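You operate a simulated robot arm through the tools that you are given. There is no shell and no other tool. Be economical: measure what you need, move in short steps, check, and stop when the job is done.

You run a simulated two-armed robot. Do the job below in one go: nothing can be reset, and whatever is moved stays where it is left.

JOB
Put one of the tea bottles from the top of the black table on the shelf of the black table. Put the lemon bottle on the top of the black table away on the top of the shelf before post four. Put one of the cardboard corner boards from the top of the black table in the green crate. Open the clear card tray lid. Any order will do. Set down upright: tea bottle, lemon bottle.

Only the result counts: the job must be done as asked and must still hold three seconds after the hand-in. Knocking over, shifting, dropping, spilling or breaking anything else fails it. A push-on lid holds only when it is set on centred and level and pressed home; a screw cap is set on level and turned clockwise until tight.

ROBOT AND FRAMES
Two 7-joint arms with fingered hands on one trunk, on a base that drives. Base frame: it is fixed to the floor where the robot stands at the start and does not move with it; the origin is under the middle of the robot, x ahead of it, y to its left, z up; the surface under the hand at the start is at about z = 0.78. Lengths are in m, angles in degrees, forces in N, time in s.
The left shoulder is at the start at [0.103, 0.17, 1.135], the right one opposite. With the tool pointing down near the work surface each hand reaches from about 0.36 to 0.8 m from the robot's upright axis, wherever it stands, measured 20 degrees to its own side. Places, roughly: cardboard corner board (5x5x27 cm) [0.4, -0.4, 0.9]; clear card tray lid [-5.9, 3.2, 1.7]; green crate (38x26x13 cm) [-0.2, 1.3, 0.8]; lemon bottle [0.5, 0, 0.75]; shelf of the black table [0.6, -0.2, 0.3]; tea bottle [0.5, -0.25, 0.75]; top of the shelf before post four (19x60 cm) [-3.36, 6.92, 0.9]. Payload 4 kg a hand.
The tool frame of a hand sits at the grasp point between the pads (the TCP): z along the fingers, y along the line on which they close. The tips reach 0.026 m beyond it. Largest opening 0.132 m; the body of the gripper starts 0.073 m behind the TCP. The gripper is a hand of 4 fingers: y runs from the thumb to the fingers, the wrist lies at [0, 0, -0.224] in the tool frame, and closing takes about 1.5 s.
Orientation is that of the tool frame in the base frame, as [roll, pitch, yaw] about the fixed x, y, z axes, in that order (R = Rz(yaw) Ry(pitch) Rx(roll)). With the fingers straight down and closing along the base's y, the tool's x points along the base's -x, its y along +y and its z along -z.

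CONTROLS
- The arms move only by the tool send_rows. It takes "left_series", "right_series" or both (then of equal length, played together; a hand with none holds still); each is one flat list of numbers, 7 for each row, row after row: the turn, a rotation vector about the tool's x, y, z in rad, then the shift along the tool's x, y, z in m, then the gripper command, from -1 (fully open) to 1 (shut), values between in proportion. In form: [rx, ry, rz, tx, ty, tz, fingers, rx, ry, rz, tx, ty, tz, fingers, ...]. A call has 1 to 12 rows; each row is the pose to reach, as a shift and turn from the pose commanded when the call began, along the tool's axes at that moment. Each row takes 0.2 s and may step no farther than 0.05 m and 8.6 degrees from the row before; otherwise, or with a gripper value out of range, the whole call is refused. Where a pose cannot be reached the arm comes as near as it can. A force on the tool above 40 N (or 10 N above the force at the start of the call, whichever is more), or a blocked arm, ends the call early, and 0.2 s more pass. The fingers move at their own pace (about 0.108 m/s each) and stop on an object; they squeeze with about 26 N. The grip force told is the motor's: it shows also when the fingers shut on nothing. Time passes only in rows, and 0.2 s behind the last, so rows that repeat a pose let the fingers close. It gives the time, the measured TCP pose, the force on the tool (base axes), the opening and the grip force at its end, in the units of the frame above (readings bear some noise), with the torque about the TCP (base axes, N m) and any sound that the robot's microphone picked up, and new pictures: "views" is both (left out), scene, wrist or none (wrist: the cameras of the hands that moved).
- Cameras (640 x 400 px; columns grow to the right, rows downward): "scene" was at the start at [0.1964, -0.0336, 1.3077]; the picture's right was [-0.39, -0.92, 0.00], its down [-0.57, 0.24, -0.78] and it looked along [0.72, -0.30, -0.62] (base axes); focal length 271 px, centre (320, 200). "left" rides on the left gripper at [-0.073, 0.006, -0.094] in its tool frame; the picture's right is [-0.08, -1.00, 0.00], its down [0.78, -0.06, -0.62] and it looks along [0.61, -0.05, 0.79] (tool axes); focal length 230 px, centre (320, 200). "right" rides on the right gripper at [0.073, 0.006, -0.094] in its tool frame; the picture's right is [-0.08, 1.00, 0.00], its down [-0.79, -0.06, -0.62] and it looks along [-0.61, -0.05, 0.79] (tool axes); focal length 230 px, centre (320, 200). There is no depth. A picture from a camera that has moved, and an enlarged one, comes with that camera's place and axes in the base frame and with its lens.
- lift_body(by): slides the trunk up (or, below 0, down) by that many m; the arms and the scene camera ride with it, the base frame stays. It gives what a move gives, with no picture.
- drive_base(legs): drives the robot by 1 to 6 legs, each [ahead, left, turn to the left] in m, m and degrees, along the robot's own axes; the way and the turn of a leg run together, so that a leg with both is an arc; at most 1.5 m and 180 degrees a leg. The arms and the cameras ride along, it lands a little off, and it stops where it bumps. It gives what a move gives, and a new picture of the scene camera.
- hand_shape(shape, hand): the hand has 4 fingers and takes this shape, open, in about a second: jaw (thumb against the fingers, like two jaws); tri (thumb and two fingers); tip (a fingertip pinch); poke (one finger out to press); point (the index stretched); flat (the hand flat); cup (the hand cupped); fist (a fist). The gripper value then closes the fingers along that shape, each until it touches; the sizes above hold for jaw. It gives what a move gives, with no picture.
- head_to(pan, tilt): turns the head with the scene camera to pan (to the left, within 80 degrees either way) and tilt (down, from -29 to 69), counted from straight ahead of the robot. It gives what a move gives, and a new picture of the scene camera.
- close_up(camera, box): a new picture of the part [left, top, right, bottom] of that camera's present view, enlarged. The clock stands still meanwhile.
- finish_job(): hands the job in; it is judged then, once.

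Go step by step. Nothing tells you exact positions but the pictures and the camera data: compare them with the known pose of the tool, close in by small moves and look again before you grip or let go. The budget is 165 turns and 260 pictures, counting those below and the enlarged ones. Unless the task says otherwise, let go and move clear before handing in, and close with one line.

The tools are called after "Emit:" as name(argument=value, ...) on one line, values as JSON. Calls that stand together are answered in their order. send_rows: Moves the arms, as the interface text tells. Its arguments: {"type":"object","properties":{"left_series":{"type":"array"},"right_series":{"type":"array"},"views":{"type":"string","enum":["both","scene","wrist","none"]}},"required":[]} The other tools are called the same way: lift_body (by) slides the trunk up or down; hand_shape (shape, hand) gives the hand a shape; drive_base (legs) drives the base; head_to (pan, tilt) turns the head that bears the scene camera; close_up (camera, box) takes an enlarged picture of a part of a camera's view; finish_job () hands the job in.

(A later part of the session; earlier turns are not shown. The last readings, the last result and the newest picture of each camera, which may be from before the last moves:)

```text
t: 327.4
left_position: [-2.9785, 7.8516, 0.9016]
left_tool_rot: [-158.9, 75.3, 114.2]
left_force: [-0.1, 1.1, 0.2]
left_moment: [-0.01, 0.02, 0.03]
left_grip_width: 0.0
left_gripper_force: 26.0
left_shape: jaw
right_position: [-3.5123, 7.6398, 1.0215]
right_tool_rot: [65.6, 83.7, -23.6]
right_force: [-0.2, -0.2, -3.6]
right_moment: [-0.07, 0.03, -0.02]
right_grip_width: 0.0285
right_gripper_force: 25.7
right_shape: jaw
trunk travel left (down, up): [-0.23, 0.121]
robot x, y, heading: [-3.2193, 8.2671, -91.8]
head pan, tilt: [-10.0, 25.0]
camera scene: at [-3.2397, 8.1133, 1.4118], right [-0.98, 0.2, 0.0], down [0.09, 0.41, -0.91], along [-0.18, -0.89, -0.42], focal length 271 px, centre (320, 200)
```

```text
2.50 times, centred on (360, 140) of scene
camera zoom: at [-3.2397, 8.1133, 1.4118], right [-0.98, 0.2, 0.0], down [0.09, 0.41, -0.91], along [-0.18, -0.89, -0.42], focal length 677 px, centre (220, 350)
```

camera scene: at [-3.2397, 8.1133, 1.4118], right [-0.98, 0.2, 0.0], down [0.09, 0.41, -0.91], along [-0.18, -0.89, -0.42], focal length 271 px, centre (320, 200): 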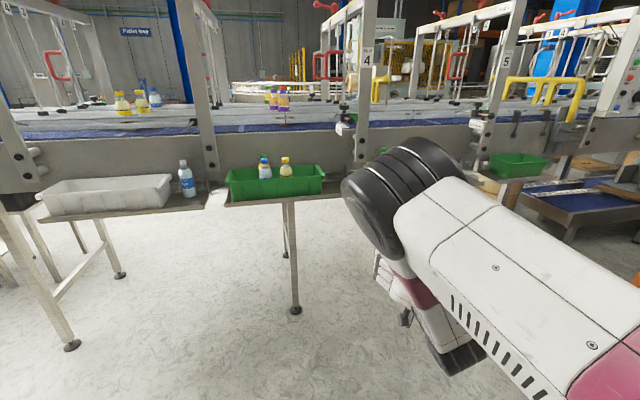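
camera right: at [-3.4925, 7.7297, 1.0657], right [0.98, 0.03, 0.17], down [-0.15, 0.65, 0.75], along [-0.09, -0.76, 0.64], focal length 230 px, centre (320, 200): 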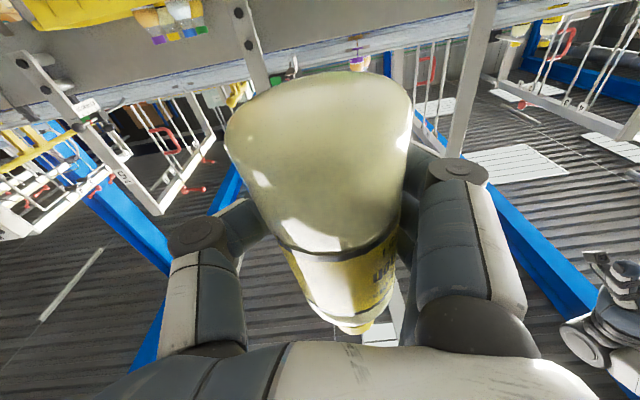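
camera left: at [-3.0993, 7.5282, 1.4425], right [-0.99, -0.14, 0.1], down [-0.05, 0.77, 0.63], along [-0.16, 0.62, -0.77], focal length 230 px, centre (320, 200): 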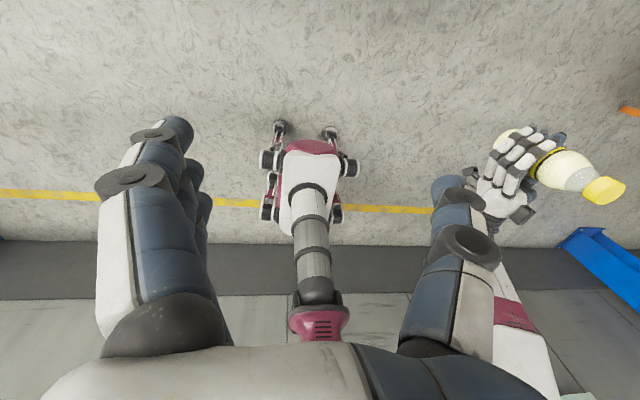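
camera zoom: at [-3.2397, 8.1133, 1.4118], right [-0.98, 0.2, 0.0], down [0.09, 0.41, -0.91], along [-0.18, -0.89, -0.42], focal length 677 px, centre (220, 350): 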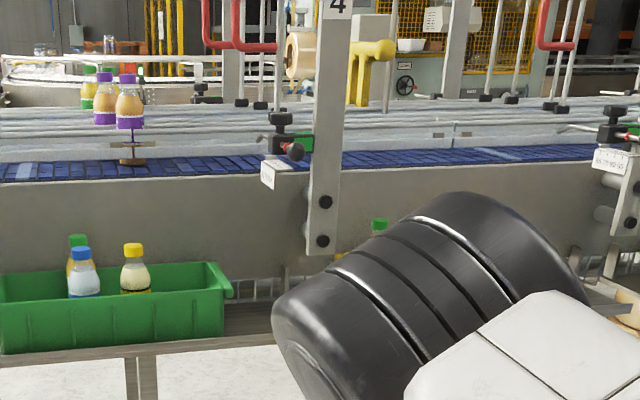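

Post-4 knob is at about (-3.59, 7.0, 1.24). I extend the arm forward 0.16 m here so the elbow trails behind, then check.

Emit:
send_rows(right_series=[0, 0, 0, 0, -0.01, 0.035, 1, 0, 0, 0, 0, -0.02, 0.07, 1, 0, 0, 0, 0, -0.03, 0.105, 1, 0, 0, 0, 0, -0.03, 0.14, 1, 0, 0, 0, 0, -0.03, 0.165, 1, 0, 0, 0, 0, -0.03, 0.165, 1], views="both")

```text
t: 328.8
left_position: [-2.9785, 7.852, 0.9013]
left_tool_rot: [-158.8, 75.3, 114.1]
left_force: [-0.4, 0.8, -0.2]
left_moment: [-0.01, 0.02, 0.02]
left_grip_width: 0.0
left_gripper_force: 25.8
left_shape: jaw
right_position: [-3.5295, 7.4749, 1.0242]
right_tool_rot: [65.0, 83.9, -23.5]
right_force: [-0.1, -0.1, -2.7]
right_moment: [-0.07, 0.03, -0.01]
right_grip_width: 0.0284
right_gripper_force: 25.8
right_shape: jaw
trunk travel left (down, up): [-0.23, 0.121]
robot x, y, heading: [-3.22, 8.2612, -91.9]
head pan, tilt: [-10.0, 25.0]
camera scene: at [-3.2398, 8.1134, 1.4118], right [-0.98, 0.2, 0.0], down [0.09, 0.41, -0.91], along [-0.18, -0.89, -0.42], focal length 271 px, centre (320, 200)
camera right: at [-3.5186, 7.565, 0.9478], right [0.98, 0.03, 0.17], down [-0.15, 0.65, 0.75], along [-0.09, -0.76, 0.64], focal length 230 px, centre (320, 200)
```

scene: 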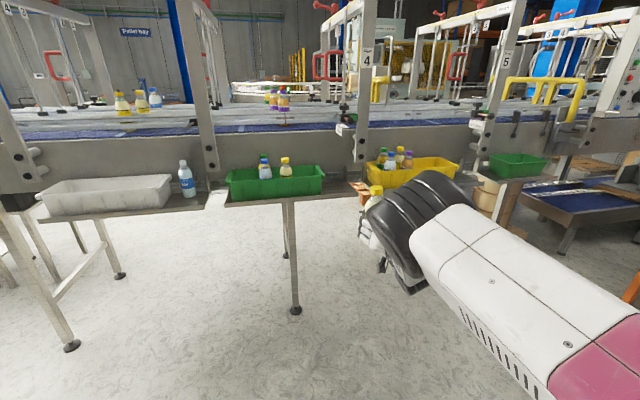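
right: 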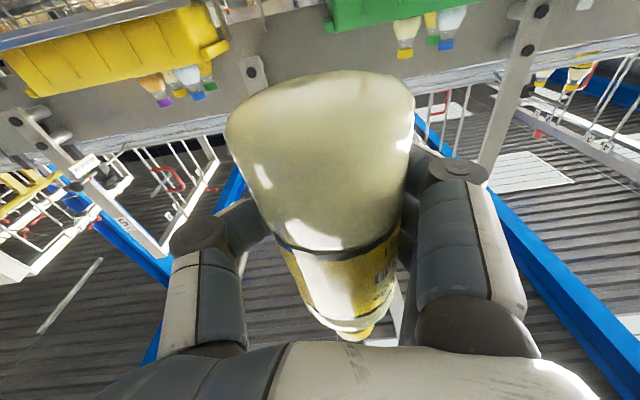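

Emit:
drive_base(legs=[[0.38, 0, 0]])

Emit:
close_up(camera="scene", box=[240, 60, 480, 260])

Emit:
close_up(camera="right", box=[0, 0, 640, 400])

```text
t: 331.3
left_position: [-2.9912, 7.4657, 0.9023]
left_tool_rot: [-158.9, 75.3, 114.0]
left_force: [-0.2, 0.0, 0.0]
left_moment: [0.0, 0.01, -0.01]
left_grip_width: 0.0001
left_gripper_force: 25.4
left_shape: jaw
right_position: [-3.5446, 7.09, 1.0235]
right_tool_rot: [65.3, 83.9, -23.4]
right_force: [-0.7, 0.0, -3.2]
right_moment: [-0.09, 0.02, 0.0]
right_grip_width: 0.0282
right_gripper_force: 25.5
right_shape: jaw
trunk travel left (down, up): [-0.23, 0.121]
robot x, y, heading: [-3.2311, 7.8748, -92.0]
head pan, tilt: [-10.0, 25.0]
camera scene: at [-3.252, 7.7276, 1.4117], right [-0.98, 0.2, 0.0], down [0.09, 0.41, -0.91], along [-0.19, -0.89, -0.42], focal length 271 px, centre (320, 200)
```

scene: 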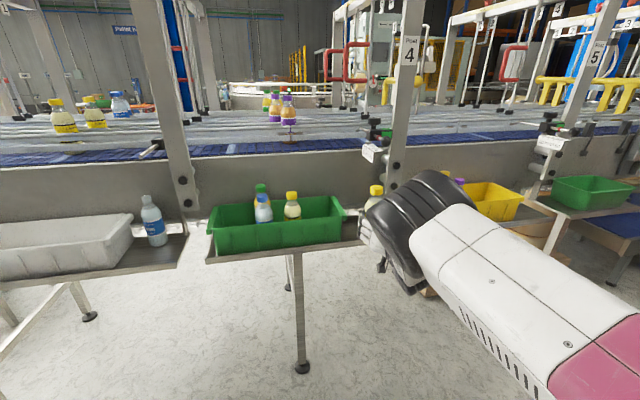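

```text
2.00 times, centred on (360, 160) of scene
camera zoom: at [-3.252, 7.7276, 1.4117], right [-0.98, 0.2, 0.0], down [0.09, 0.41, -0.91], along [-0.19, -0.89, -0.42], focal length 542 px, centre (240, 280)
```

zoom: 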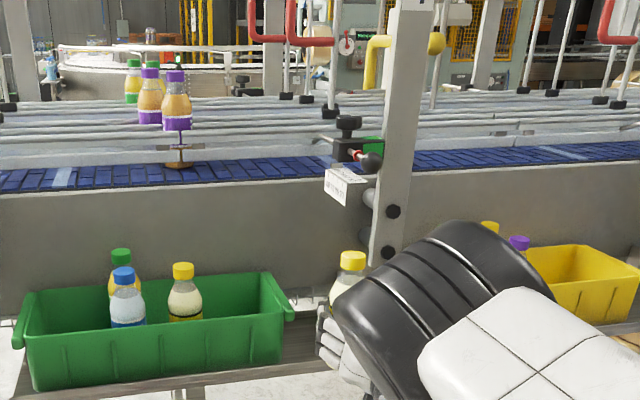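

```text
1.00 times, centred on (320, 200) of right (not enlarged: the box is as wide or as high as the picture)
camera zoom: at [-3.532, 7.1804, 0.9474], right [0.98, 0.03, 0.17], down [-0.15, 0.65, 0.75], along [-0.09, -0.76, 0.64], focal length 230 px, centre (320, 200)
```

zoom: 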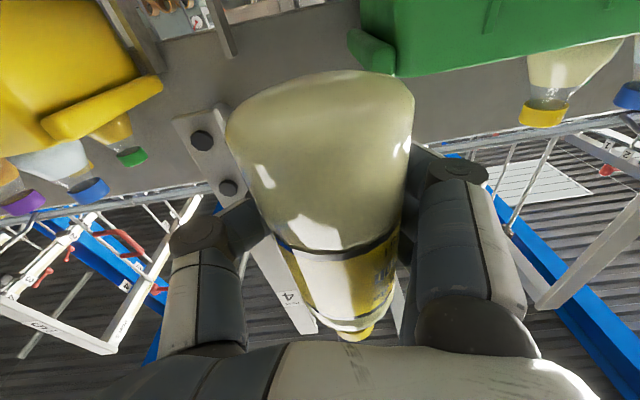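

The crate's end lip reaches x≈-3.51, so I shift the bottle 3 cm right before the last advance.

Emit:
send_rows(right_series=[0, 0, 0, 0, -0.015, 0, 1, 0, 0, 0, 0, -0.028, 0, 1, 0, 0, 0, 0, -0.028, 0, 1], views="none")

Emit:
drive_base(legs=[[0.115, 0, 0]])

Emit:
close_up(camera="scene", box=[260, 80, 500, 280])

Emit:
close_up(camera="right", box=[0, 0, 640, 400])

```text
t: 332.1
left_position: [-2.9916, 7.4666, 0.9011]
left_tool_rot: [-158.9, 75.3, 114.0]
left_force: [0.0, 0.1, -0.2]
left_moment: [0.0, 0.02, 0.0]
left_grip_width: 0.0
left_gripper_force: 26.0
left_shape: jaw
right_position: [-3.5726, 7.0893, 1.0226]
right_tool_rot: [65.0, 83.9, -23.6]
right_force: [0.8, 0.2, -1.6]
right_moment: [-0.06, 0.01, 0.01]
right_grip_width: 0.0285
right_gripper_force: 26.3
right_shape: jaw
trunk travel left (down, up): [-0.23, 0.121]
robot x, y, heading: [-3.226, 7.877, -91.7]
head pan, tilt: [-10.0, 25.0]
```

```text
t: 333.3
left_position: [-2.9938, 7.3552, 0.9013]
left_tool_rot: [-159.0, 75.3, 113.9]
left_force: [0.1, 0.0, -0.2]
left_moment: [-0.01, 0.02, 0.0]
left_grip_width: 0.0001
left_gripper_force: 25.9
left_shape: jaw
right_position: [-3.5757, 6.9788, 1.0225]
right_tool_rot: [65.5, 83.9, -23.1]
right_force: [-0.4, -0.6, -3.3]
right_moment: [-0.05, 0.03, -0.04]
right_grip_width: 0.0287
right_gripper_force: 25.8
right_shape: jaw
trunk travel left (down, up): [-0.23, 0.121]
robot x, y, heading: [-3.2396, 7.7672, -91.7]
head pan, tilt: [-10.0, 25.0]
camera scene: at [-3.2554, 7.6164, 1.4116], right [-0.98, 0.2, 0.0], down [0.09, 0.41, -0.91], along [-0.18, -0.89, -0.42], focal length 271 px, centre (320, 200)
```

scene: 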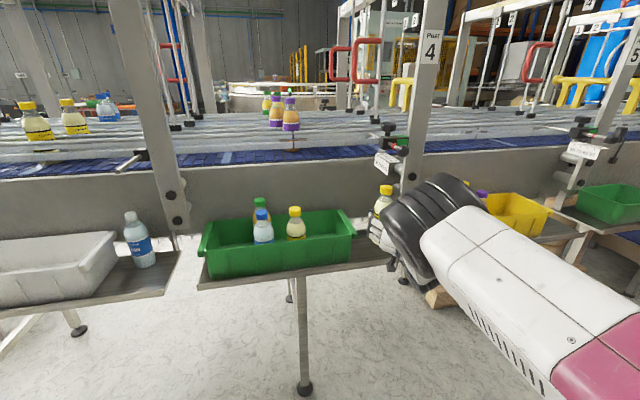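

```text
2.00 times, centred on (380, 180) of scene
camera zoom: at [-3.2554, 7.6164, 1.4116], right [-0.98, 0.2, 0.0], down [0.09, 0.41, -0.91], along [-0.18, -0.89, -0.42], focal length 542 px, centre (200, 240)
```

zoom: 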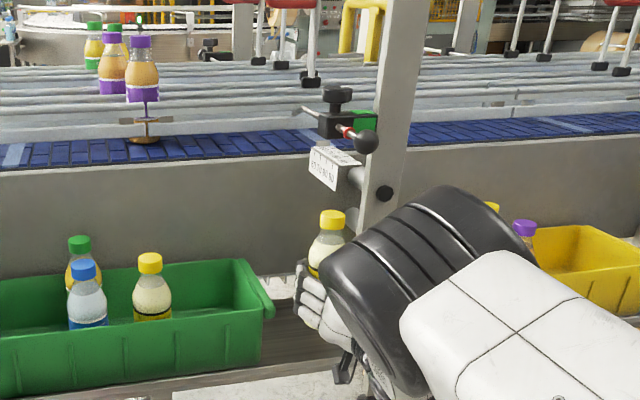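

```text
1.00 times, centred on (320, 200) of right (not enlarged: the box is as wide or as high as the picture)
camera zoom: at [-3.5632, 7.0687, 0.9449], right [0.98, 0.03, 0.17], down [-0.15, 0.65, 0.75], along [-0.09, -0.76, 0.64], focal length 230 px, centre (320, 200)
```

zoom: 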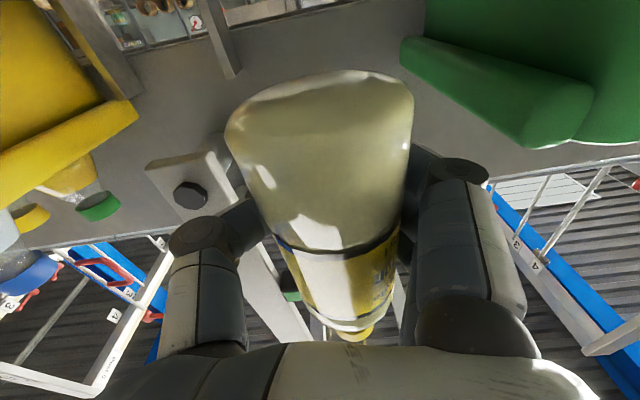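

The bottle is over the free spot. I lower it in small steps until the shelf takes the weight.

Emit:
send_rows(right_series=[0, 0, 0, 0.01, 0, 0.006, 1, 0, 0, 0, 0.02, 0, 0.006, 1, 0, 0, 0, 0.03, 0, 0.006, 1, 0, 0, 0, 0.037, 0, 0.006, 1, 0, 0, 0, 0.037, 0, 0.006, 1], views="scene")

Emit:
close_up(camera="scene", box=[340, 140, 460, 260])

```text
t: 334.5
left_position: [-2.9958, 7.3551, 0.9007]
left_tool_rot: [-158.9, 75.3, 114.1]
left_force: [-0.1, -0.6, 0.9]
left_moment: [0.02, -0.05, 0.0]
left_grip_width: 0.0
left_gripper_force: 26.0
left_shape: jaw
right_position: [-3.5696, 6.9706, 0.9858]
right_tool_rot: [65.0, 83.8, -23.5]
right_force: [-0.1, -0.4, -2.5]
right_moment: [-0.07, 0.01, 0.0]
right_grip_width: 0.0285
right_gripper_force: 26.4
right_shape: jaw
trunk travel left (down, up): [-0.23, 0.121]
robot x, y, heading: [-3.2367, 7.7708, -91.8]
head pan, tilt: [-10.0, 25.0]
camera scene: at [-3.2553, 7.6178, 1.4118], right [-0.98, 0.2, 0.0], down [0.09, 0.41, -0.91], along [-0.18, -0.89, -0.42], focal length 271 px, centre (320, 200)
```

scene: 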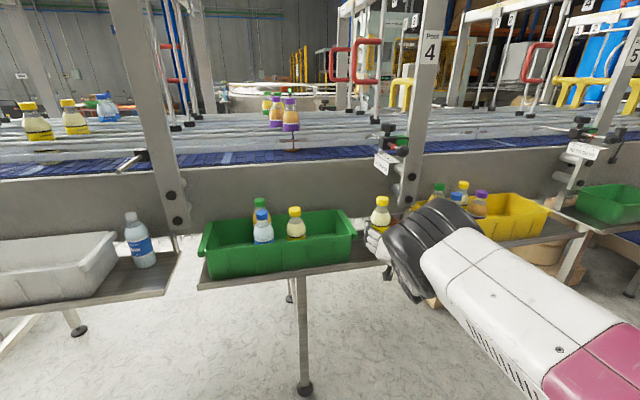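

```text
3.33 times, centred on (400, 200) of scene
camera zoom: at [-3.2553, 7.6178, 1.4118], right [-0.98, 0.2, 0.0], down [0.09, 0.41, -0.91], along [-0.18, -0.89, -0.42], focal length 903 px, centre (53, 200)
```

zoom: 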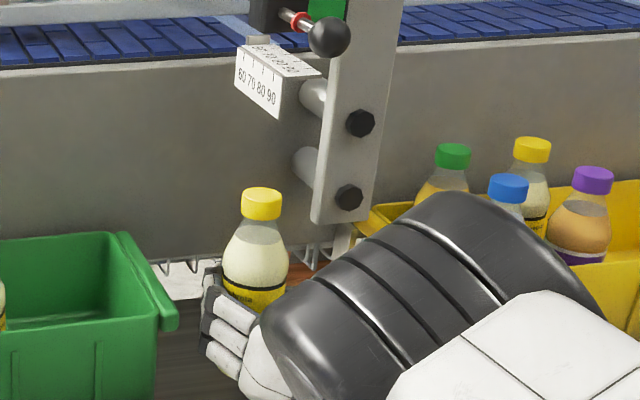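

The bottle looks upright. I continue lowering in fine steps.

Emit:
send_rows(right_series=[0, 0, 0, 0.004, 0, 0, 1, 0, 0, 0, 0.008, 0, 0, 1, 0, 0, 0, 0.011, 0, 0, 1, 0, 0, 0, 0.011, 0, 0, 1], views="none")

```text
t: 335.5
left_position: [-2.9947, 7.3561, 0.9016]
left_tool_rot: [-158.9, 75.3, 114.1]
left_force: [0.4, 0.2, -0.3]
left_moment: [-0.03, -0.02, 0.04]
left_grip_width: 0.0
left_gripper_force: 26.0
left_shape: jaw
right_position: [-3.5698, 6.9715, 0.9751]
right_tool_rot: [65.2, 83.9, -23.3]
right_force: [-0.3, 0.9, -2.7]
right_moment: [-0.1, 0.0, 0.0]
right_grip_width: 0.0286
right_gripper_force: 25.2
right_shape: jaw
trunk travel left (down, up): [-0.23, 0.121]
robot x, y, heading: [-3.2349, 7.7698, -92.0]
head pan, tilt: [-10.0, 25.0]
```

Emit:
send_rows(right_series=[0, 0, 0, 0.004, 0, 0, 1, 0, 0, 0, 0.008, 0, 0, 1, 0, 0, 0, 0.012, 0, 0, 1, 0, 0, 0, 0.012, 0, 0, 1], views="scene")

Emit:
close_up(camera="scene", box=[320, 160, 440, 280])

```text
t: 336.5
left_position: [-2.994, 7.3567, 0.9014]
left_tool_rot: [-158.7, 75.3, 114.2]
left_force: [-0.1, 0.8, 0.2]
left_moment: [-0.02, -0.01, 0.0]
left_grip_width: 0.0
left_gripper_force: 25.7
left_shape: jaw
right_position: [-3.57, 6.9708, 0.9643]
right_tool_rot: [64.0, 83.9, -24.4]
right_force: [0.8, -1.8, 5.6]
right_moment: [0.17, 0.05, 0.03]
right_grip_width: 0.0276
right_gripper_force: 26.5
right_shape: jaw
trunk travel left (down, up): [-0.23, 0.121]
robot x, y, heading: [-3.2356, 7.7632, -91.7]
head pan, tilt: [-10.0, 25.0]
camera scene: at [-3.2549, 7.6185, 1.4119], right [-0.98, 0.2, 0.0], down [0.09, 0.41, -0.91], along [-0.18, -0.89, -0.42], focal length 271 px, centre (320, 200)
```

scene: 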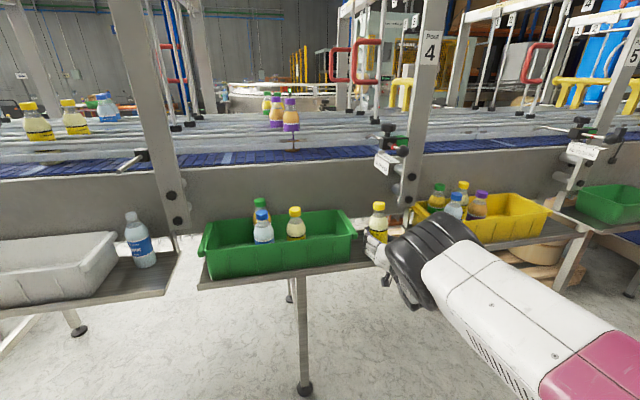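

```text
3.33 times, centred on (380, 220) of scene
camera zoom: at [-3.2549, 7.6185, 1.4119], right [-0.98, 0.2, 0.0], down [0.09, 0.41, -0.91], along [-0.18, -0.89, -0.42], focal length 903 px, centre (120, 133)
```

zoom: 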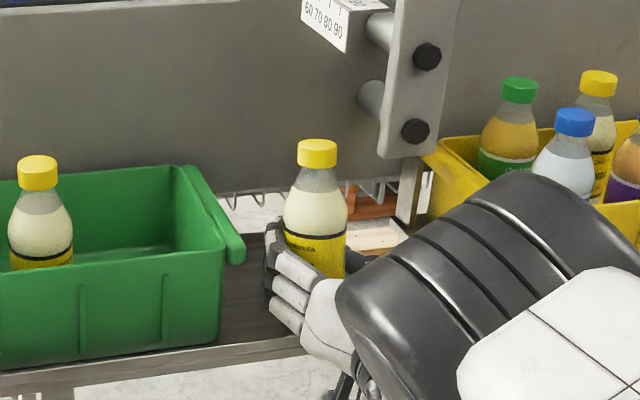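

Contact felt (5.6 N up); bottle stands upright on the shelf. I release with a small opening because of the crate lip beside the fingers.

Emit:
send_rows(right_series=[0, 0, 0, -0.002, 0, 0, 0.6, 0, 0, 0, -0.002, 0, 0, 0.3, 0, 0, 0, -0.002, 0, 0, 0, 0, 0, 0, -0.002, 0, 0, -0.15, 0, 0, 0, -0.002, 0, 0, -0.25, 0, 0, 0, -0.002, 0, 0, -0.25], views="both")

Emit:
close_up(camera="scene", box=[320, 160, 440, 280])

```text
t: 337.9
left_position: [-2.9947, 7.3565, 0.9017]
left_tool_rot: [-159.0, 75.3, 114.0]
left_force: [-0.6, -0.9, -0.7]
left_moment: [0.0, 0.0, -0.03]
left_grip_width: 0.0001
left_gripper_force: 26.5
left_shape: jaw
right_position: [-3.571, 6.9717, 0.9651]
right_tool_rot: [64.9, 83.9, -23.7]
right_force: [-0.5, -0.5, 0.6]
right_moment: [0.04, 0.03, 0.0]
right_grip_width: 0.0819
right_gripper_force: 0.1
right_shape: jaw
trunk travel left (down, up): [-0.23, 0.121]
robot x, y, heading: [-3.2339, 7.7698, -91.9]
head pan, tilt: [-10.0, 25.0]
camera scene: at [-3.2552, 7.6181, 1.4118], right [-0.98, 0.2, 0.0], down [0.09, 0.41, -0.91], along [-0.18, -0.89, -0.42], focal length 271 px, centre (320, 200)
camera right: at [-3.5573, 7.0611, 0.8883], right [0.98, 0.03, 0.17], down [-0.15, 0.65, 0.75], along [-0.09, -0.76, 0.64], focal length 230 px, centre (320, 200)
```

scene: 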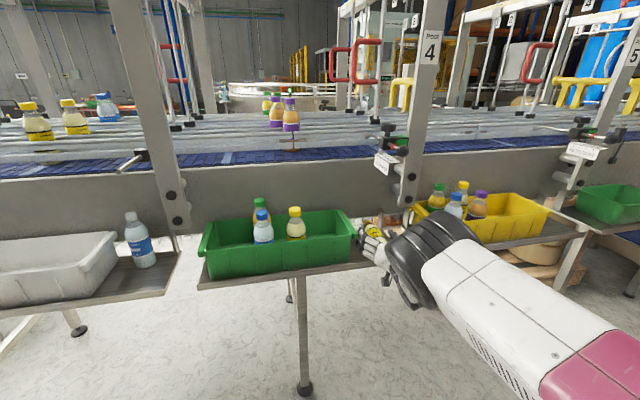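
right: 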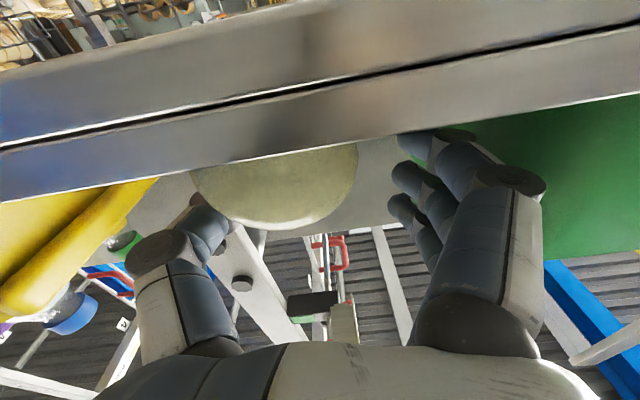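

```text
3.33 times, centred on (380, 220) of scene
camera zoom: at [-3.2552, 7.6181, 1.4118], right [-0.98, 0.2, 0.0], down [0.09, 0.41, -0.91], along [-0.18, -0.89, -0.42], focal length 903 px, centre (120, 133)
```

zoom: 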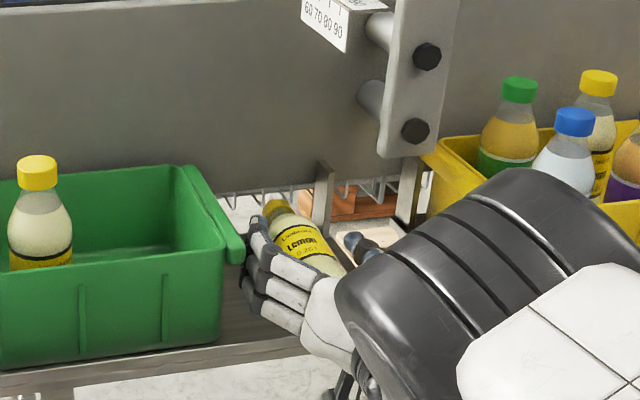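

The bottle tipped over backward on release and now lies on its side on the shelf, still between my fingers (base toward me). I grip it again right away before it can roll.

Emit:
send_rows(right_series=[0, 0, 0, 0, 0, 0, 0.1, 0, 0, 0, 0, 0, 0, 0.5, 0, 0, 0, 0, 0, 0, 1, 0, 0, 0, 0, 0, 0, 1, 0, 0, 0, 0, 0, 0, 1, 0, 0, 0, 0, 0, 0, 1, 0, 0, 0, -0.02, 0, 0, 1, 0, 0, 0, -0.04, 0, 0, 1, 0, 0, 0, -0.06, 0, 0, 1], views="scene")

Emit:
close_up(camera="scene", box=[320, 150, 440, 270])

```text
t: 339.9
left_position: [-2.9958, 7.3559, 0.9015]
left_tool_rot: [-158.7, 75.5, 114.0]
left_force: [-0.3, -0.6, -0.1]
left_moment: [0.0, -0.04, -0.02]
left_grip_width: 0.0
left_gripper_force: 25.8
left_shape: jaw
right_position: [-3.5771, 6.9735, 1.0249]
right_tool_rot: [64.8, 83.9, -23.7]
right_force: [0.5, 0.2, -1.2]
right_moment: [0.05, 0.03, -0.02]
right_grip_width: 0.0
right_gripper_force: 26.3
right_shape: jaw
trunk travel left (down, up): [-0.23, 0.121]
robot x, y, heading: [-3.2324, 7.7663, -91.7]
head pan, tilt: [-10.0, 25.0]
camera scene: at [-3.2551, 7.6185, 1.4119], right [-0.98, 0.2, 0.0], down [0.09, 0.41, -0.91], along [-0.18, -0.89, -0.42], focal length 271 px, centre (320, 200)
```

scene: 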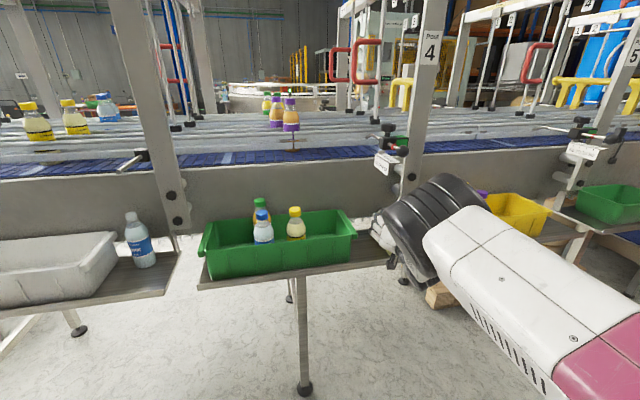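

```text
3.33 times, centred on (380, 210) of scene
camera zoom: at [-3.2551, 7.6185, 1.4119], right [-0.98, 0.2, 0.0], down [0.09, 0.41, -0.91], along [-0.18, -0.89, -0.42], focal length 903 px, centre (120, 167)
```

zoom: 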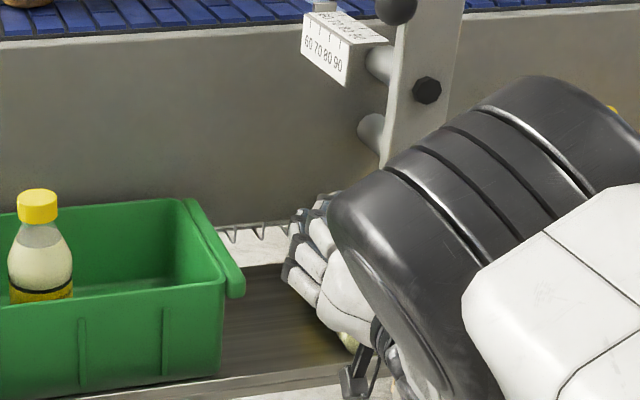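

Emit:
close_up(camera="right", box=[0, 0, 640, 400])

```text
1.00 times, centred on (320, 200) of right (not enlarged: the box is as wide or as high as the picture)
camera zoom: at [-3.5645, 7.0637, 0.9485], right [0.98, 0.03, 0.17], down [-0.15, 0.65, 0.75], along [-0.09, -0.76, 0.64], focal length 230 px, centre (320, 200)
```

zoom: 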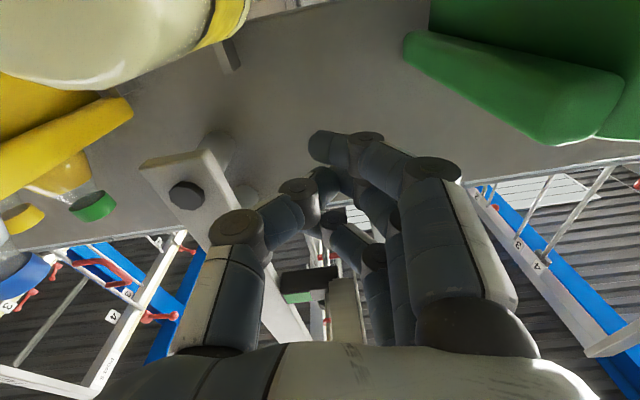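

My close missed: the bottle lies at about x -3.61 on the shelf, axis along y, base toward me. I'll raise the hand, pitch it ~45° downward, and come at the bottle from above and in front, below the knob.

Emit:
send_rows(right_series=[0, 0, 0, -0.03, 0, -0.01, 1, 0, 0, 0, -0.05, -0.015, -0.04, 1, 0, 0, -0.05, -0.045, -0.025, -0.077, 0.5, 0.007, 0.14, -0.1, -0.04, -0.034, -0.077, 0, 0.014, 0.28, -0.1, -0.035, -0.034, -0.077, -0.5, 0.021, 0.42, -0.1, -0.03, -0.034, -0.077, -0.5, 0.028, 0.56, -0.1, -0.028, -0.034, -0.077, -0.5, 0.035, 0.7, -0.1, -0.028, -0.034, -0.077, -0.5, 0.041, 0.83, -0.1, -0.028, -0.034, -0.077, -0.5, 0.041, 0.83, -0.1, -0.028, -0.034, -0.077, -0.5], views="both")

```text
t: 342.1
left_position: [-2.9946, 7.3554, 0.9018]
left_tool_rot: [-159.0, 75.3, 114.0]
left_force: [0.1, 0.0, 0.2]
left_moment: [0.01, -0.02, -0.01]
left_grip_width: 0.0001
left_gripper_force: 26.2
left_shape: jaw
right_position: [-3.6139, 7.0509, 1.0475]
right_tool_rot: [-179.2, 45.1, 92.1]
right_force: [0.2, 0.4, 0.2]
right_moment: [0.0, 0.01, 0.0]
right_grip_width: 0.0988
right_gripper_force: 0.1
right_shape: jaw
trunk travel left (down, up): [-0.23, 0.121]
robot x, y, heading: [-3.2396, 7.7716, -91.8]
head pan, tilt: [-10.0, 25.0]
camera scene: at [-3.2552, 7.6181, 1.4118], right [-0.98, 0.2, 0.0], down [0.09, 0.41, -0.91], along [-0.18, -0.89, -0.42], focal length 271 px, centre (320, 200)
camera right: at [-3.6094, 7.1681, 1.061], right [1.0, -0.03, 0.05], down [-0.05, -0.12, 0.99], along [-0.02, -0.99, -0.12], focal length 230 px, centre (320, 200)
```

scene: 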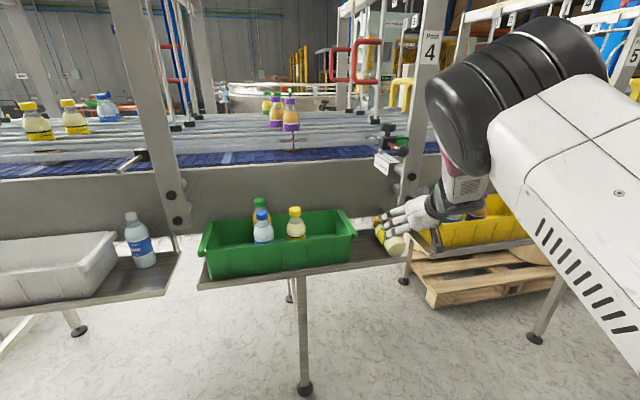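
right: 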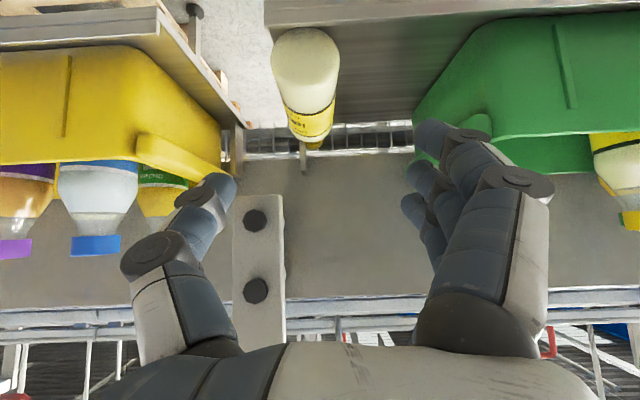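

The view is excellent: the bottle lies at x≈-3.62, y 6.83–7.01, right at the shelf's end. I close in along the hand axis and grip it mid-body.

Emit:
send_rows(right_series=[0, 0, 0, -0.005, -0.003, 0.04, -0.5, 0, 0, 0, -0.01, -0.007, 0.08, -0.5, 0, 0, 0, -0.01, -0.007, 0.12, -0.5, 0, 0, 0, -0.0095, -0.007, 0.1525, -0.5, 0, 0, 0, -0.0095, -0.007, 0.1525, -0.5], views="both")

```text
t: 343.3
left_position: [-2.9938, 7.3568, 0.9018]
left_tool_rot: [-158.8, 75.4, 114.1]
left_force: [0.2, 1.1, 0.5]
left_moment: [-0.01, 0.01, 0.01]
left_grip_width: 0.0
left_gripper_force: 25.9
left_shape: jaw
right_position: [-3.6173, 6.9357, 0.9443]
right_tool_rot: [-179.2, 45.0, 92.0]
right_force: [0.1, 0.2, 0.4]
right_moment: [0.0, -0.02, -0.02]
right_grip_width: 0.0987
right_gripper_force: 0.1
right_shape: jaw
trunk travel left (down, up): [-0.23, 0.121]
robot x, y, heading: [-3.2353, 7.7677, -91.7]
head pan, tilt: [-10.0, 25.0]
camera scene: at [-3.2548, 7.6185, 1.412], right [-0.98, 0.2, 0.0], down [0.09, 0.41, -0.91], along [-0.18, -0.89, -0.42], focal length 271 px, centre (320, 200)
camera right: at [-3.614, 7.0536, 0.9595], right [1.0, -0.03, 0.05], down [-0.05, -0.12, 0.99], along [-0.02, -0.99, -0.12], focal length 230 px, centre (320, 200)
```

scene: 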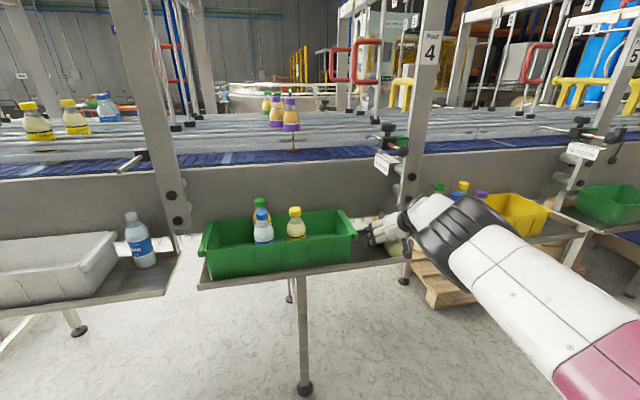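
right: 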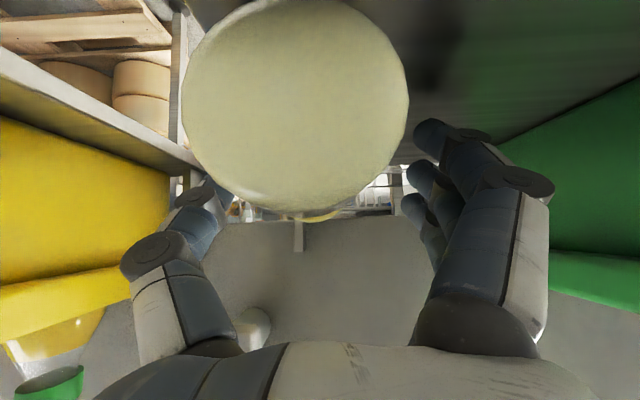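

Emit:
send_rows(right_series=[0, 0, 0, 0, -0.006, 0, -0.3, 0, 0, 0, 0, -0.006, 0, 0, 0, 0, 0, 0, -0.006, 0, 0.3, 0, 0, 0, 0, -0.006, 0, 0.6, 0, 0, 0, 0, -0.006, 0, 1, 0, 0, 0, 0, -0.006, 0, 1, 0, 0, 0, 0, -0.006, 0, 1], views="wrist")

```text
t: 344.9
left_position: [-2.9941, 7.356, 0.9016]
left_tool_rot: [-158.9, 75.3, 114.0]
left_force: [0.1, -0.1, -0.1]
left_moment: [0.01, 0.02, 0.03]
left_grip_width: 0.0
left_gripper_force: 26.2
left_shape: jaw
right_position: [-3.624, 6.9357, 0.9452]
right_tool_rot: [-179.3, 44.9, 92.0]
right_force: [-0.6, -1.2, 1.2]
right_moment: [-0.08, 0.0, -0.02]
right_grip_width: 0.0456
right_gripper_force: 25.9
right_shape: jaw
trunk travel left (down, up): [-0.23, 0.121]
robot x, y, heading: [-3.2357, 7.7683, -91.7]
head pan, tilt: [-10.0, 25.0]
camera right: at [-3.6199, 7.0534, 0.9596], right [1.0, -0.03, 0.05], down [-0.05, -0.12, 0.99], along [-0.02, -0.99, -0.12], focal length 230 px, centre (320, 200)
```

right: 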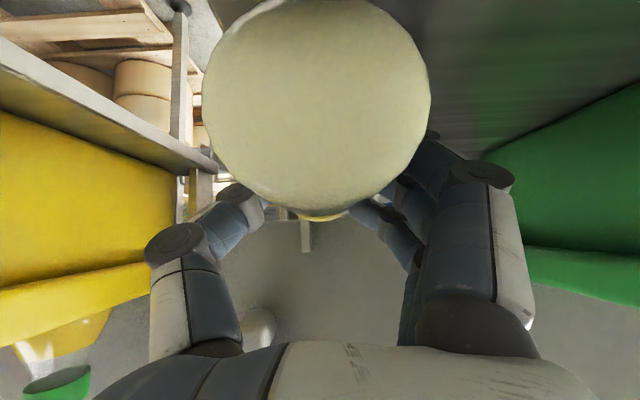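

Gripped. I lift 5 cm and back the base away from the shelf.

Emit:
send_rows(right_series=[0, 0, 0, -0.012, 0, -0.012, 1, 0, 0, 0, -0.024, 0, -0.024, 1, 0, 0, 0, -0.036, 0, -0.036, 1, 0, 0, 0, -0.036, 0, -0.036, 1], views="none")

Emit:
drive_base(legs=[[-0.42, 0, 0]])

```text
t: 345.9
left_position: [-2.9933, 7.3555, 0.9025]
left_tool_rot: [-158.9, 75.3, 113.9]
left_force: [0.5, -0.4, 0.4]
left_moment: [-0.01, -0.02, 0.03]
left_grip_width: 0.0
left_gripper_force: 26.0
left_shape: jaw
right_position: [-3.6238, 6.9348, 0.9941]
right_tool_rot: [-179.3, 44.9, 92.0]
right_force: [0.4, 0.0, -2.6]
right_moment: [0.02, 0.0, -0.02]
right_grip_width: 0.0454
right_gripper_force: 25.7
right_shape: jaw
trunk travel left (down, up): [-0.23, 0.121]
robot x, y, heading: [-3.2383, 7.7672, -91.7]
head pan, tilt: [-10.0, 25.0]
```

```text
t: 348.5
left_position: [-2.9791, 7.7804, 0.9013]
left_tool_rot: [-158.8, 75.4, 114.6]
left_force: [0.3, 1.0, 0.2]
left_moment: [0.01, 0.03, -0.01]
left_grip_width: 0.0
left_gripper_force: 26.2
left_shape: jaw
right_position: [-3.6041, 7.3511, 0.9953]
right_tool_rot: [-179.2, 45.0, 92.5]
right_force: [-0.2, 0.7, -3.1]
right_moment: [0.02, -0.01, -0.01]
right_grip_width: 0.0454
right_gripper_force: 26.3
right_shape: jaw
trunk travel left (down, up): [-0.23, 0.121]
robot x, y, heading: [-3.2266, 8.1873, -91.5]
head pan, tilt: [-10.0, 25.0]
camera scene: at [-3.2429, 8.0394, 1.4119], right [-0.98, 0.19, 0.0], down [0.08, 0.41, -0.91], along [-0.18, -0.89, -0.42], focal length 271 px, centre (320, 200)
```

scene: 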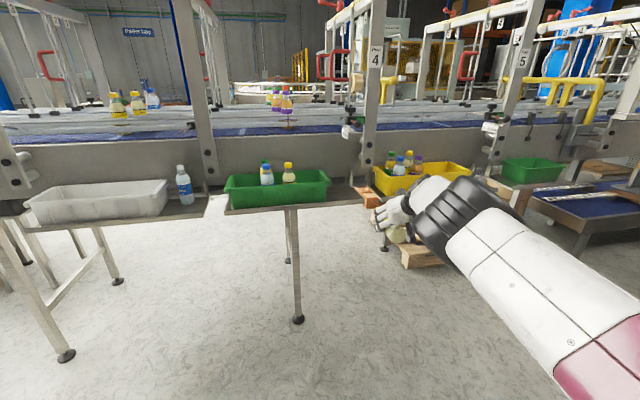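

The bottle is held with its axis horizontal. Pitching the hand up by exactly 90° makes it upright; I do that here over the aisle, pulling back a bit.

Emit:
send_rows(right_series=[0, -0.143, 0, 0.005, 0, -0.012, 1, 0, -0.286, 0, 0.01, 0, -0.024, 1, 0, -0.429, 0, 0.015, 0, -0.036, 1, 0, -0.571, 0, 0.02, 0, -0.048, 1, 0, -0.714, 0, 0.025, 0, -0.06, 1, 0, -0.857, 0, 0.03, 0, -0.072, 1, 0, -1.0, 0, 0.035, 0, -0.084, 1, 0, -1.143, 0, 0.04, 0, -0.096, 1, 0, -1.286, 0, 0.045, 0, -0.108, 1, 0, -1.428, 0, 0.05, 0, -0.12, 1, 0, -1.571, 0, 0.05, 0, -0.12, 1, 0, -1.571, 0, 0.05, 0, -0.12, 1], views="scene")

```text
t: 351.1
left_position: [-2.9797, 7.7801, 0.9017]
left_tool_rot: [-159.0, 75.3, 114.6]
left_force: [0.8, -0.1, 0.3]
left_moment: [0.0, -0.04, 0.0]
left_grip_width: 0.0
left_gripper_force: 26.2
left_shape: jaw
right_position: [-3.6078, 7.4722, 1.0453]
right_tool_rot: [-0.6, 44.9, -88.6]
right_force: [-0.2, -1.5, -2.5]
right_moment: [0.03, 0.0, -0.01]
right_grip_width: 0.0453
right_gripper_force: 26.4
right_shape: jaw
trunk travel left (down, up): [-0.23, 0.121]
robot x, y, heading: [-3.2263, 8.1896, -91.1]
head pan, tilt: [-10.0, 25.0]
camera scene: at [-3.2427, 8.0391, 1.4119], right [-0.98, 0.19, 0.0], down [0.08, 0.41, -0.91], along [-0.18, -0.89, -0.42], focal length 271 px, centre (320, 200)
```

scene: 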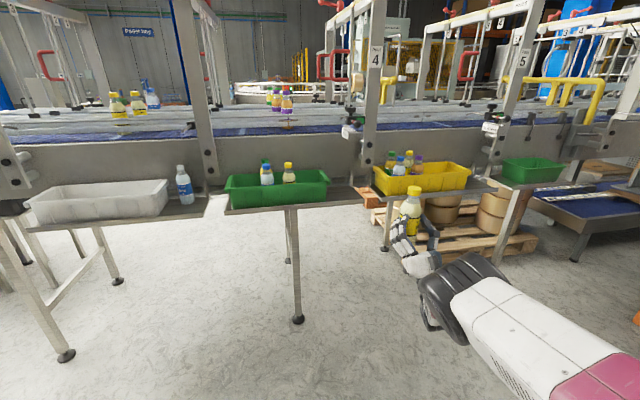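

The bottle is upright in the right hand, but this hand (45° from below, camera underneath) can't reach over the shelf, whereas the left hand's camera is on top. I'll hand the bottle to the left hand held horizontally; first bring it toward the middle, yawing left.

Emit:
send_rows(right_series=[-0.053, 0, 0.053, -0.003, 0.036, -0.003, 1, -0.106, 0, 0.106, -0.005, 0.072, -0.005, 1, -0.159, 0, 0.159, -0.008, 0.108, -0.008, 1, -0.212, 0, 0.212, -0.01, 0.145, -0.01, 1, -0.265, 0, 0.265, -0.013, 0.181, -0.013, 1, -0.318, 0, 0.318, -0.015, 0.217, -0.015, 1, -0.371, 0, 0.371, -0.018, 0.254, -0.018, 1, -0.424, 0, 0.425, -0.02, 0.29, -0.02, 1, -0.424, 0, 0.425, -0.02, 0.29, -0.02, 1], views="scene")

```text
t: 353.3
left_position: [-2.9792, 7.7795, 0.9017]
left_tool_rot: [-159.1, 75.3, 114.4]
left_force: [0.7, 0.4, -0.1]
left_moment: [0.0, -0.01, 0.01]
left_grip_width: 0.0
left_gripper_force: 26.4
left_shape: jaw
right_position: [-3.3542, 7.5013, 1.0394]
right_tool_rot: [-1.1, 45.6, -57.4]
right_force: [-0.1, 0.7, -1.8]
right_moment: [0.01, 0.04, 0.0]
right_grip_width: 0.045
right_gripper_force: 26.1
right_shape: jaw
trunk travel left (down, up): [-0.23, 0.121]
robot x, y, heading: [-3.2232, 8.1907, -91.1]
head pan, tilt: [-10.0, 25.0]
stopped in row 9 (right hand): the arm was blocked; the commanded pose is now the measured one
camera scene: at [-3.2433, 8.0387, 1.4118], right [-0.98, 0.19, 0.0], down [0.08, 0.41, -0.91], along [-0.18, -0.89, -0.42], focal length 271 px, centre (320, 200)
```

scene: 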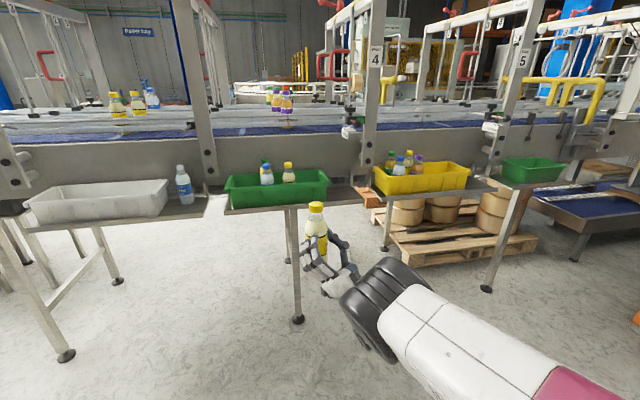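

The bottle now is at (-3.354, 7.501), base z≈0.965. I bring the left hand, horizontal and yawed right ~40°, to a pre-grasp at cap/shoulder height.

Emit:
send_rows(left_series=[0.084, -0.0214, 0.02, -0.0223, -0.0349, 0.0118, 0.5, 0.168, -0.043, 0.04, -0.0447, -0.0698, 0.0236, 0, 0.252, -0.064, 0.06, -0.067, -0.105, 0.035, -0.5, 0.336, -0.086, 0.08, -0.089, -0.14, 0.047, -0.5, 0.42, -0.107, 0.099, -0.112, -0.174, 0.059, -0.5, 0.504, -0.129, 0.119, -0.134, -0.209, 0.071, -0.5, 0.588, -0.15, 0.139, -0.156, -0.244, 0.082, -0.5, 0.672, -0.172, 0.159, -0.179, -0.279, 0.094, -0.5, 0.756, -0.193, 0.179, -0.201, -0.314, 0.106, -0.5, 0.756, -0.193, 0.179, -0.201, -0.314, 0.106, -0.5], views="both")

```text
t: 355.5
left_position: [-3.265, 7.607, 1.1018]
left_tool_rot: [48.5, 89.9, -81.6]
left_force: [-0.4, -0.8, -0.7]
left_moment: [0.01, -0.02, 0.02]
left_grip_width: 0.0986
left_gripper_force: 0.2
left_shape: jaw
right_position: [-3.3531, 7.5024, 1.0385]
right_tool_rot: [-1.1, 45.4, -57.3]
right_force: [0.9, 0.5, -2.0]
right_moment: [0.09, 0.05, 0.01]
right_grip_width: 0.0449
right_gripper_force: 25.9
right_shape: jaw
trunk travel left (down, up): [-0.23, 0.121]
robot x, y, heading: [-3.2263, 8.1907, -91.1]
head pan, tilt: [-10.0, 25.0]
camera scene: at [-3.2426, 8.0389, 1.4118], right [-0.98, 0.19, 0.0], down [0.08, 0.41, -0.91], along [-0.18, -0.89, -0.42], focal length 271 px, centre (320, 200)
camera left: at [-3.1981, 7.6755, 1.175], right [-0.76, 0.64, 0.08], down [0.35, 0.51, -0.79], along [-0.54, -0.57, -0.61], focal length 230 px, centre (320, 200)
```

scene: 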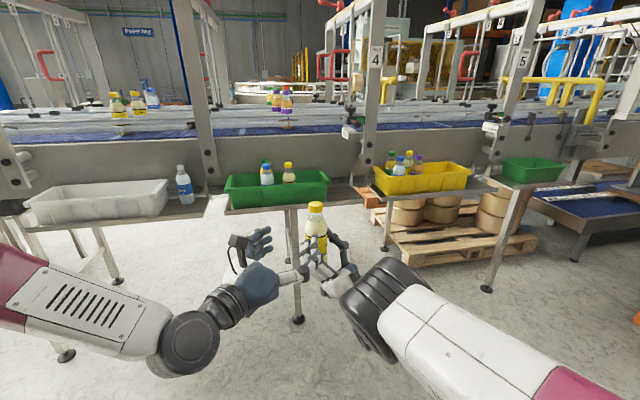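
left: 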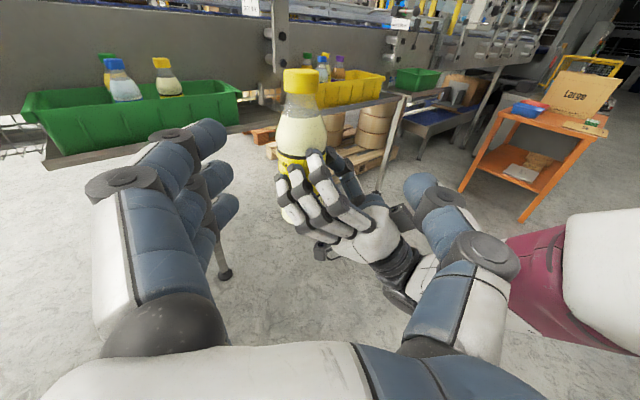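

The left-hand camera shows the bottle nicely ahead with cap and shoulder free. I advance onto it and close.

Emit:
send_rows(left_series=[0, 0, 0, 0, 0.008, 0.035, -0.5, 0, 0, 0, 0, 0.014, 0.07, -0.5, 0, 0, 0, 0, 0.018, 0.1, -0.5, 0, 0, 0, 0, 0.018, 0.125, -0.5, 0, 0, 0, 0, 0.018, 0.125, -0.5], views="wrist")

```text
t: 356.7
left_position: [-3.3317, 7.5015, 1.0995]
left_tool_rot: [-158.4, 90.0, 71.7]
left_force: [-0.5, -0.2, -0.3]
left_moment: [0.01, 0.01, -0.05]
left_grip_width: 0.0986
left_gripper_force: 0.0
left_shape: jaw
right_position: [-3.3535, 7.5025, 1.0383]
right_tool_rot: [-1.2, 45.5, -57.3]
right_force: [-0.4, -0.4, -3.0]
right_moment: [0.03, 0.01, 0.01]
right_grip_width: 0.045
right_gripper_force: 26.0
right_shape: jaw
trunk travel left (down, up): [-0.23, 0.121]
robot x, y, heading: [-3.2237, 8.1915, -91.4]
head pan, tilt: [-10.0, 25.0]
camera left: at [-3.2652, 7.5695, 1.1731], right [-0.76, 0.64, 0.08], down [0.35, 0.51, -0.79], along [-0.54, -0.57, -0.61], focal length 230 px, centre (320, 200)
```

left: 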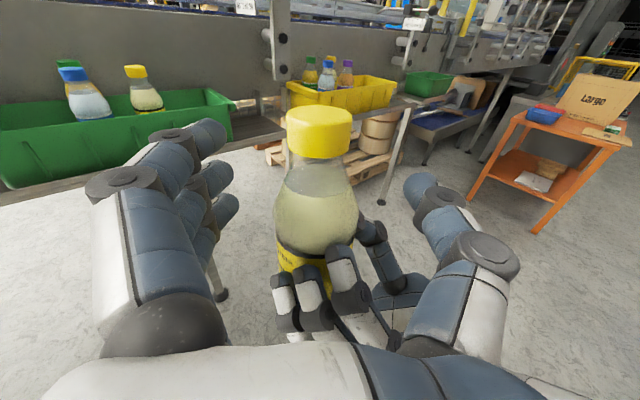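

Emit:
send_rows(left_series=[0, 0, 0, 0, 0, 0.006, -0.2, 0, 0, 0, 0, 0, 0.008, 0.1, 0, 0, 0, 0, 0, 0.008, 0.4, 0, 0, 0, 0, 0, 0.008, 0.7, 0, 0, 0, 0, 0, 0.008, 1, 0, 0, 0, 0, 0, 0.008, 1, 0, 0, 0, 0, 0, 0.008, 1], views="wrist")

```text
t: 358.3
left_position: [-3.3364, 7.4955, 1.1003]
left_tool_rot: [40.9, 89.9, -89.2]
left_force: [1.0, -3.1, 2.8]
left_moment: [-0.05, 0.04, 0.09]
left_grip_width: 0.0411
left_gripper_force: 25.8
left_shape: jaw
right_position: [-3.3529, 7.5019, 1.0394]
right_tool_rot: [-1.1, 45.5, -57.3]
right_force: [-0.6, 3.5, -5.9]
right_moment: [-0.11, -0.01, 0.0]
right_grip_width: 0.0449
right_gripper_force: 26.5
right_shape: jaw
trunk travel left (down, up): [-0.23, 0.121]
robot x, y, heading: [-3.2265, 8.1907, -91.2]
head pan, tilt: [-10.0, 25.0]
camera left: at [-3.2702, 7.5635, 1.173], right [-0.76, 0.64, 0.08], down [0.35, 0.51, -0.79], along [-0.54, -0.57, -0.61], focal length 230 px, centre (320, 200)
```

left: 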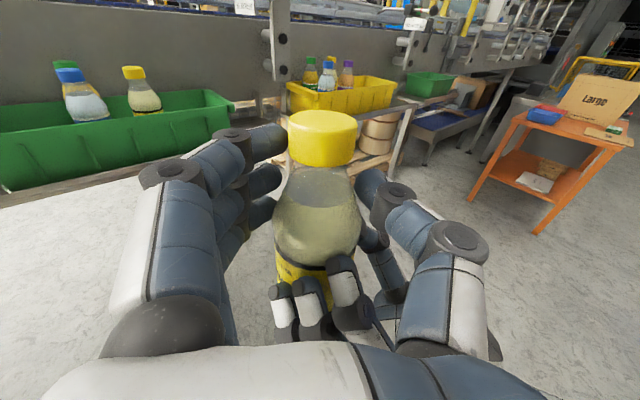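

Left grips the neck/shoulder with little side force. Now I open the right hand and draw it away down and back.

Emit:
send_rows(right_series=[0, 0, 0, 0, 0, 0, 0.6, 0, 0, 0, 0, 0, 0, 0.2, 0, 0, 0, 0, 0, 0, -0.2, 0, 0, 0, 0, 0, 0, -0.5, 0, 0, 0, 0, 0, 0, -0.5, 0, 0, 0, 0, 0, -0.03, -0.5, 0, 0, 0, 0, 0, -0.07, -0.5, 0, 0, 0, 0, 0, -0.11, -0.5, 0, 0, 0, 0, 0, -0.15, -0.5], views="scene")

Emit:
close_up(camera="left", box=[0, 0, 640, 400])

```text
t: 360.5
left_position: [-3.3369, 7.4962, 1.0989]
left_tool_rot: [-29.9, 90.0, -160.1]
left_force: [-0.6, -0.1, -0.8]
left_moment: [0.02, -0.03, 0.0]
left_grip_width: 0.0404
left_gripper_force: 26.5
left_shape: jaw
right_position: [-3.4641, 7.5772, 0.9342]
right_tool_rot: [-4.7, 46.0, -63.3]
right_force: [-0.1, -0.4, -0.6]
right_moment: [0.0, 0.0, -0.01]
right_grip_width: 0.099
right_gripper_force: 0.1
right_shape: jaw
right hand out of reach, approached as far as the arm can: row 6, 7, 8, 9
trunk travel left (down, up): [-0.23, 0.121]
robot x, y, heading: [-3.2257, 8.1896, -90.9]
head pan, tilt: [-10.0, 25.0]
stopped in row 9 (right hand): the arm was blocked; the commanded pose is now the measured one
camera scene: at [-3.2431, 8.0387, 1.4118], right [-0.98, 0.19, 0.0], down [0.08, 0.41, -0.91], along [-0.18, -0.89, -0.42], focal length 271 px, centre (320, 200)
```

scene: 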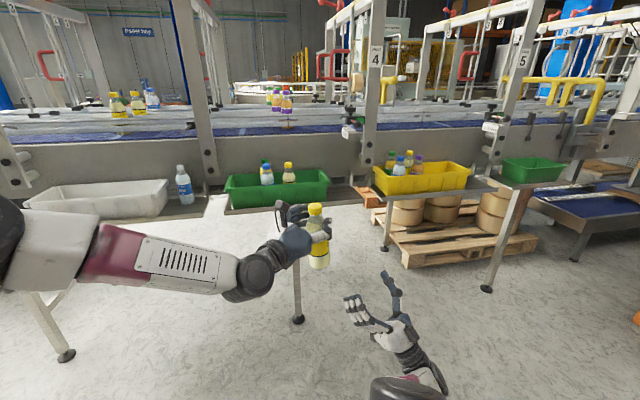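

```text
1.00 times, centred on (320, 200) of left (not enlarged: the box is as wide or as high as the picture)
camera zoom: at [-3.2703, 7.5635, 1.1721], right [-0.76, 0.64, 0.08], down [0.35, 0.51, -0.78], along [-0.54, -0.57, -0.62], focal length 230 px, centre (320, 200)
```

zoom: 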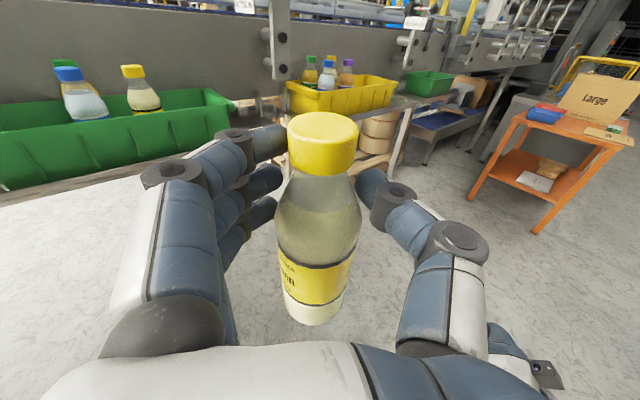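

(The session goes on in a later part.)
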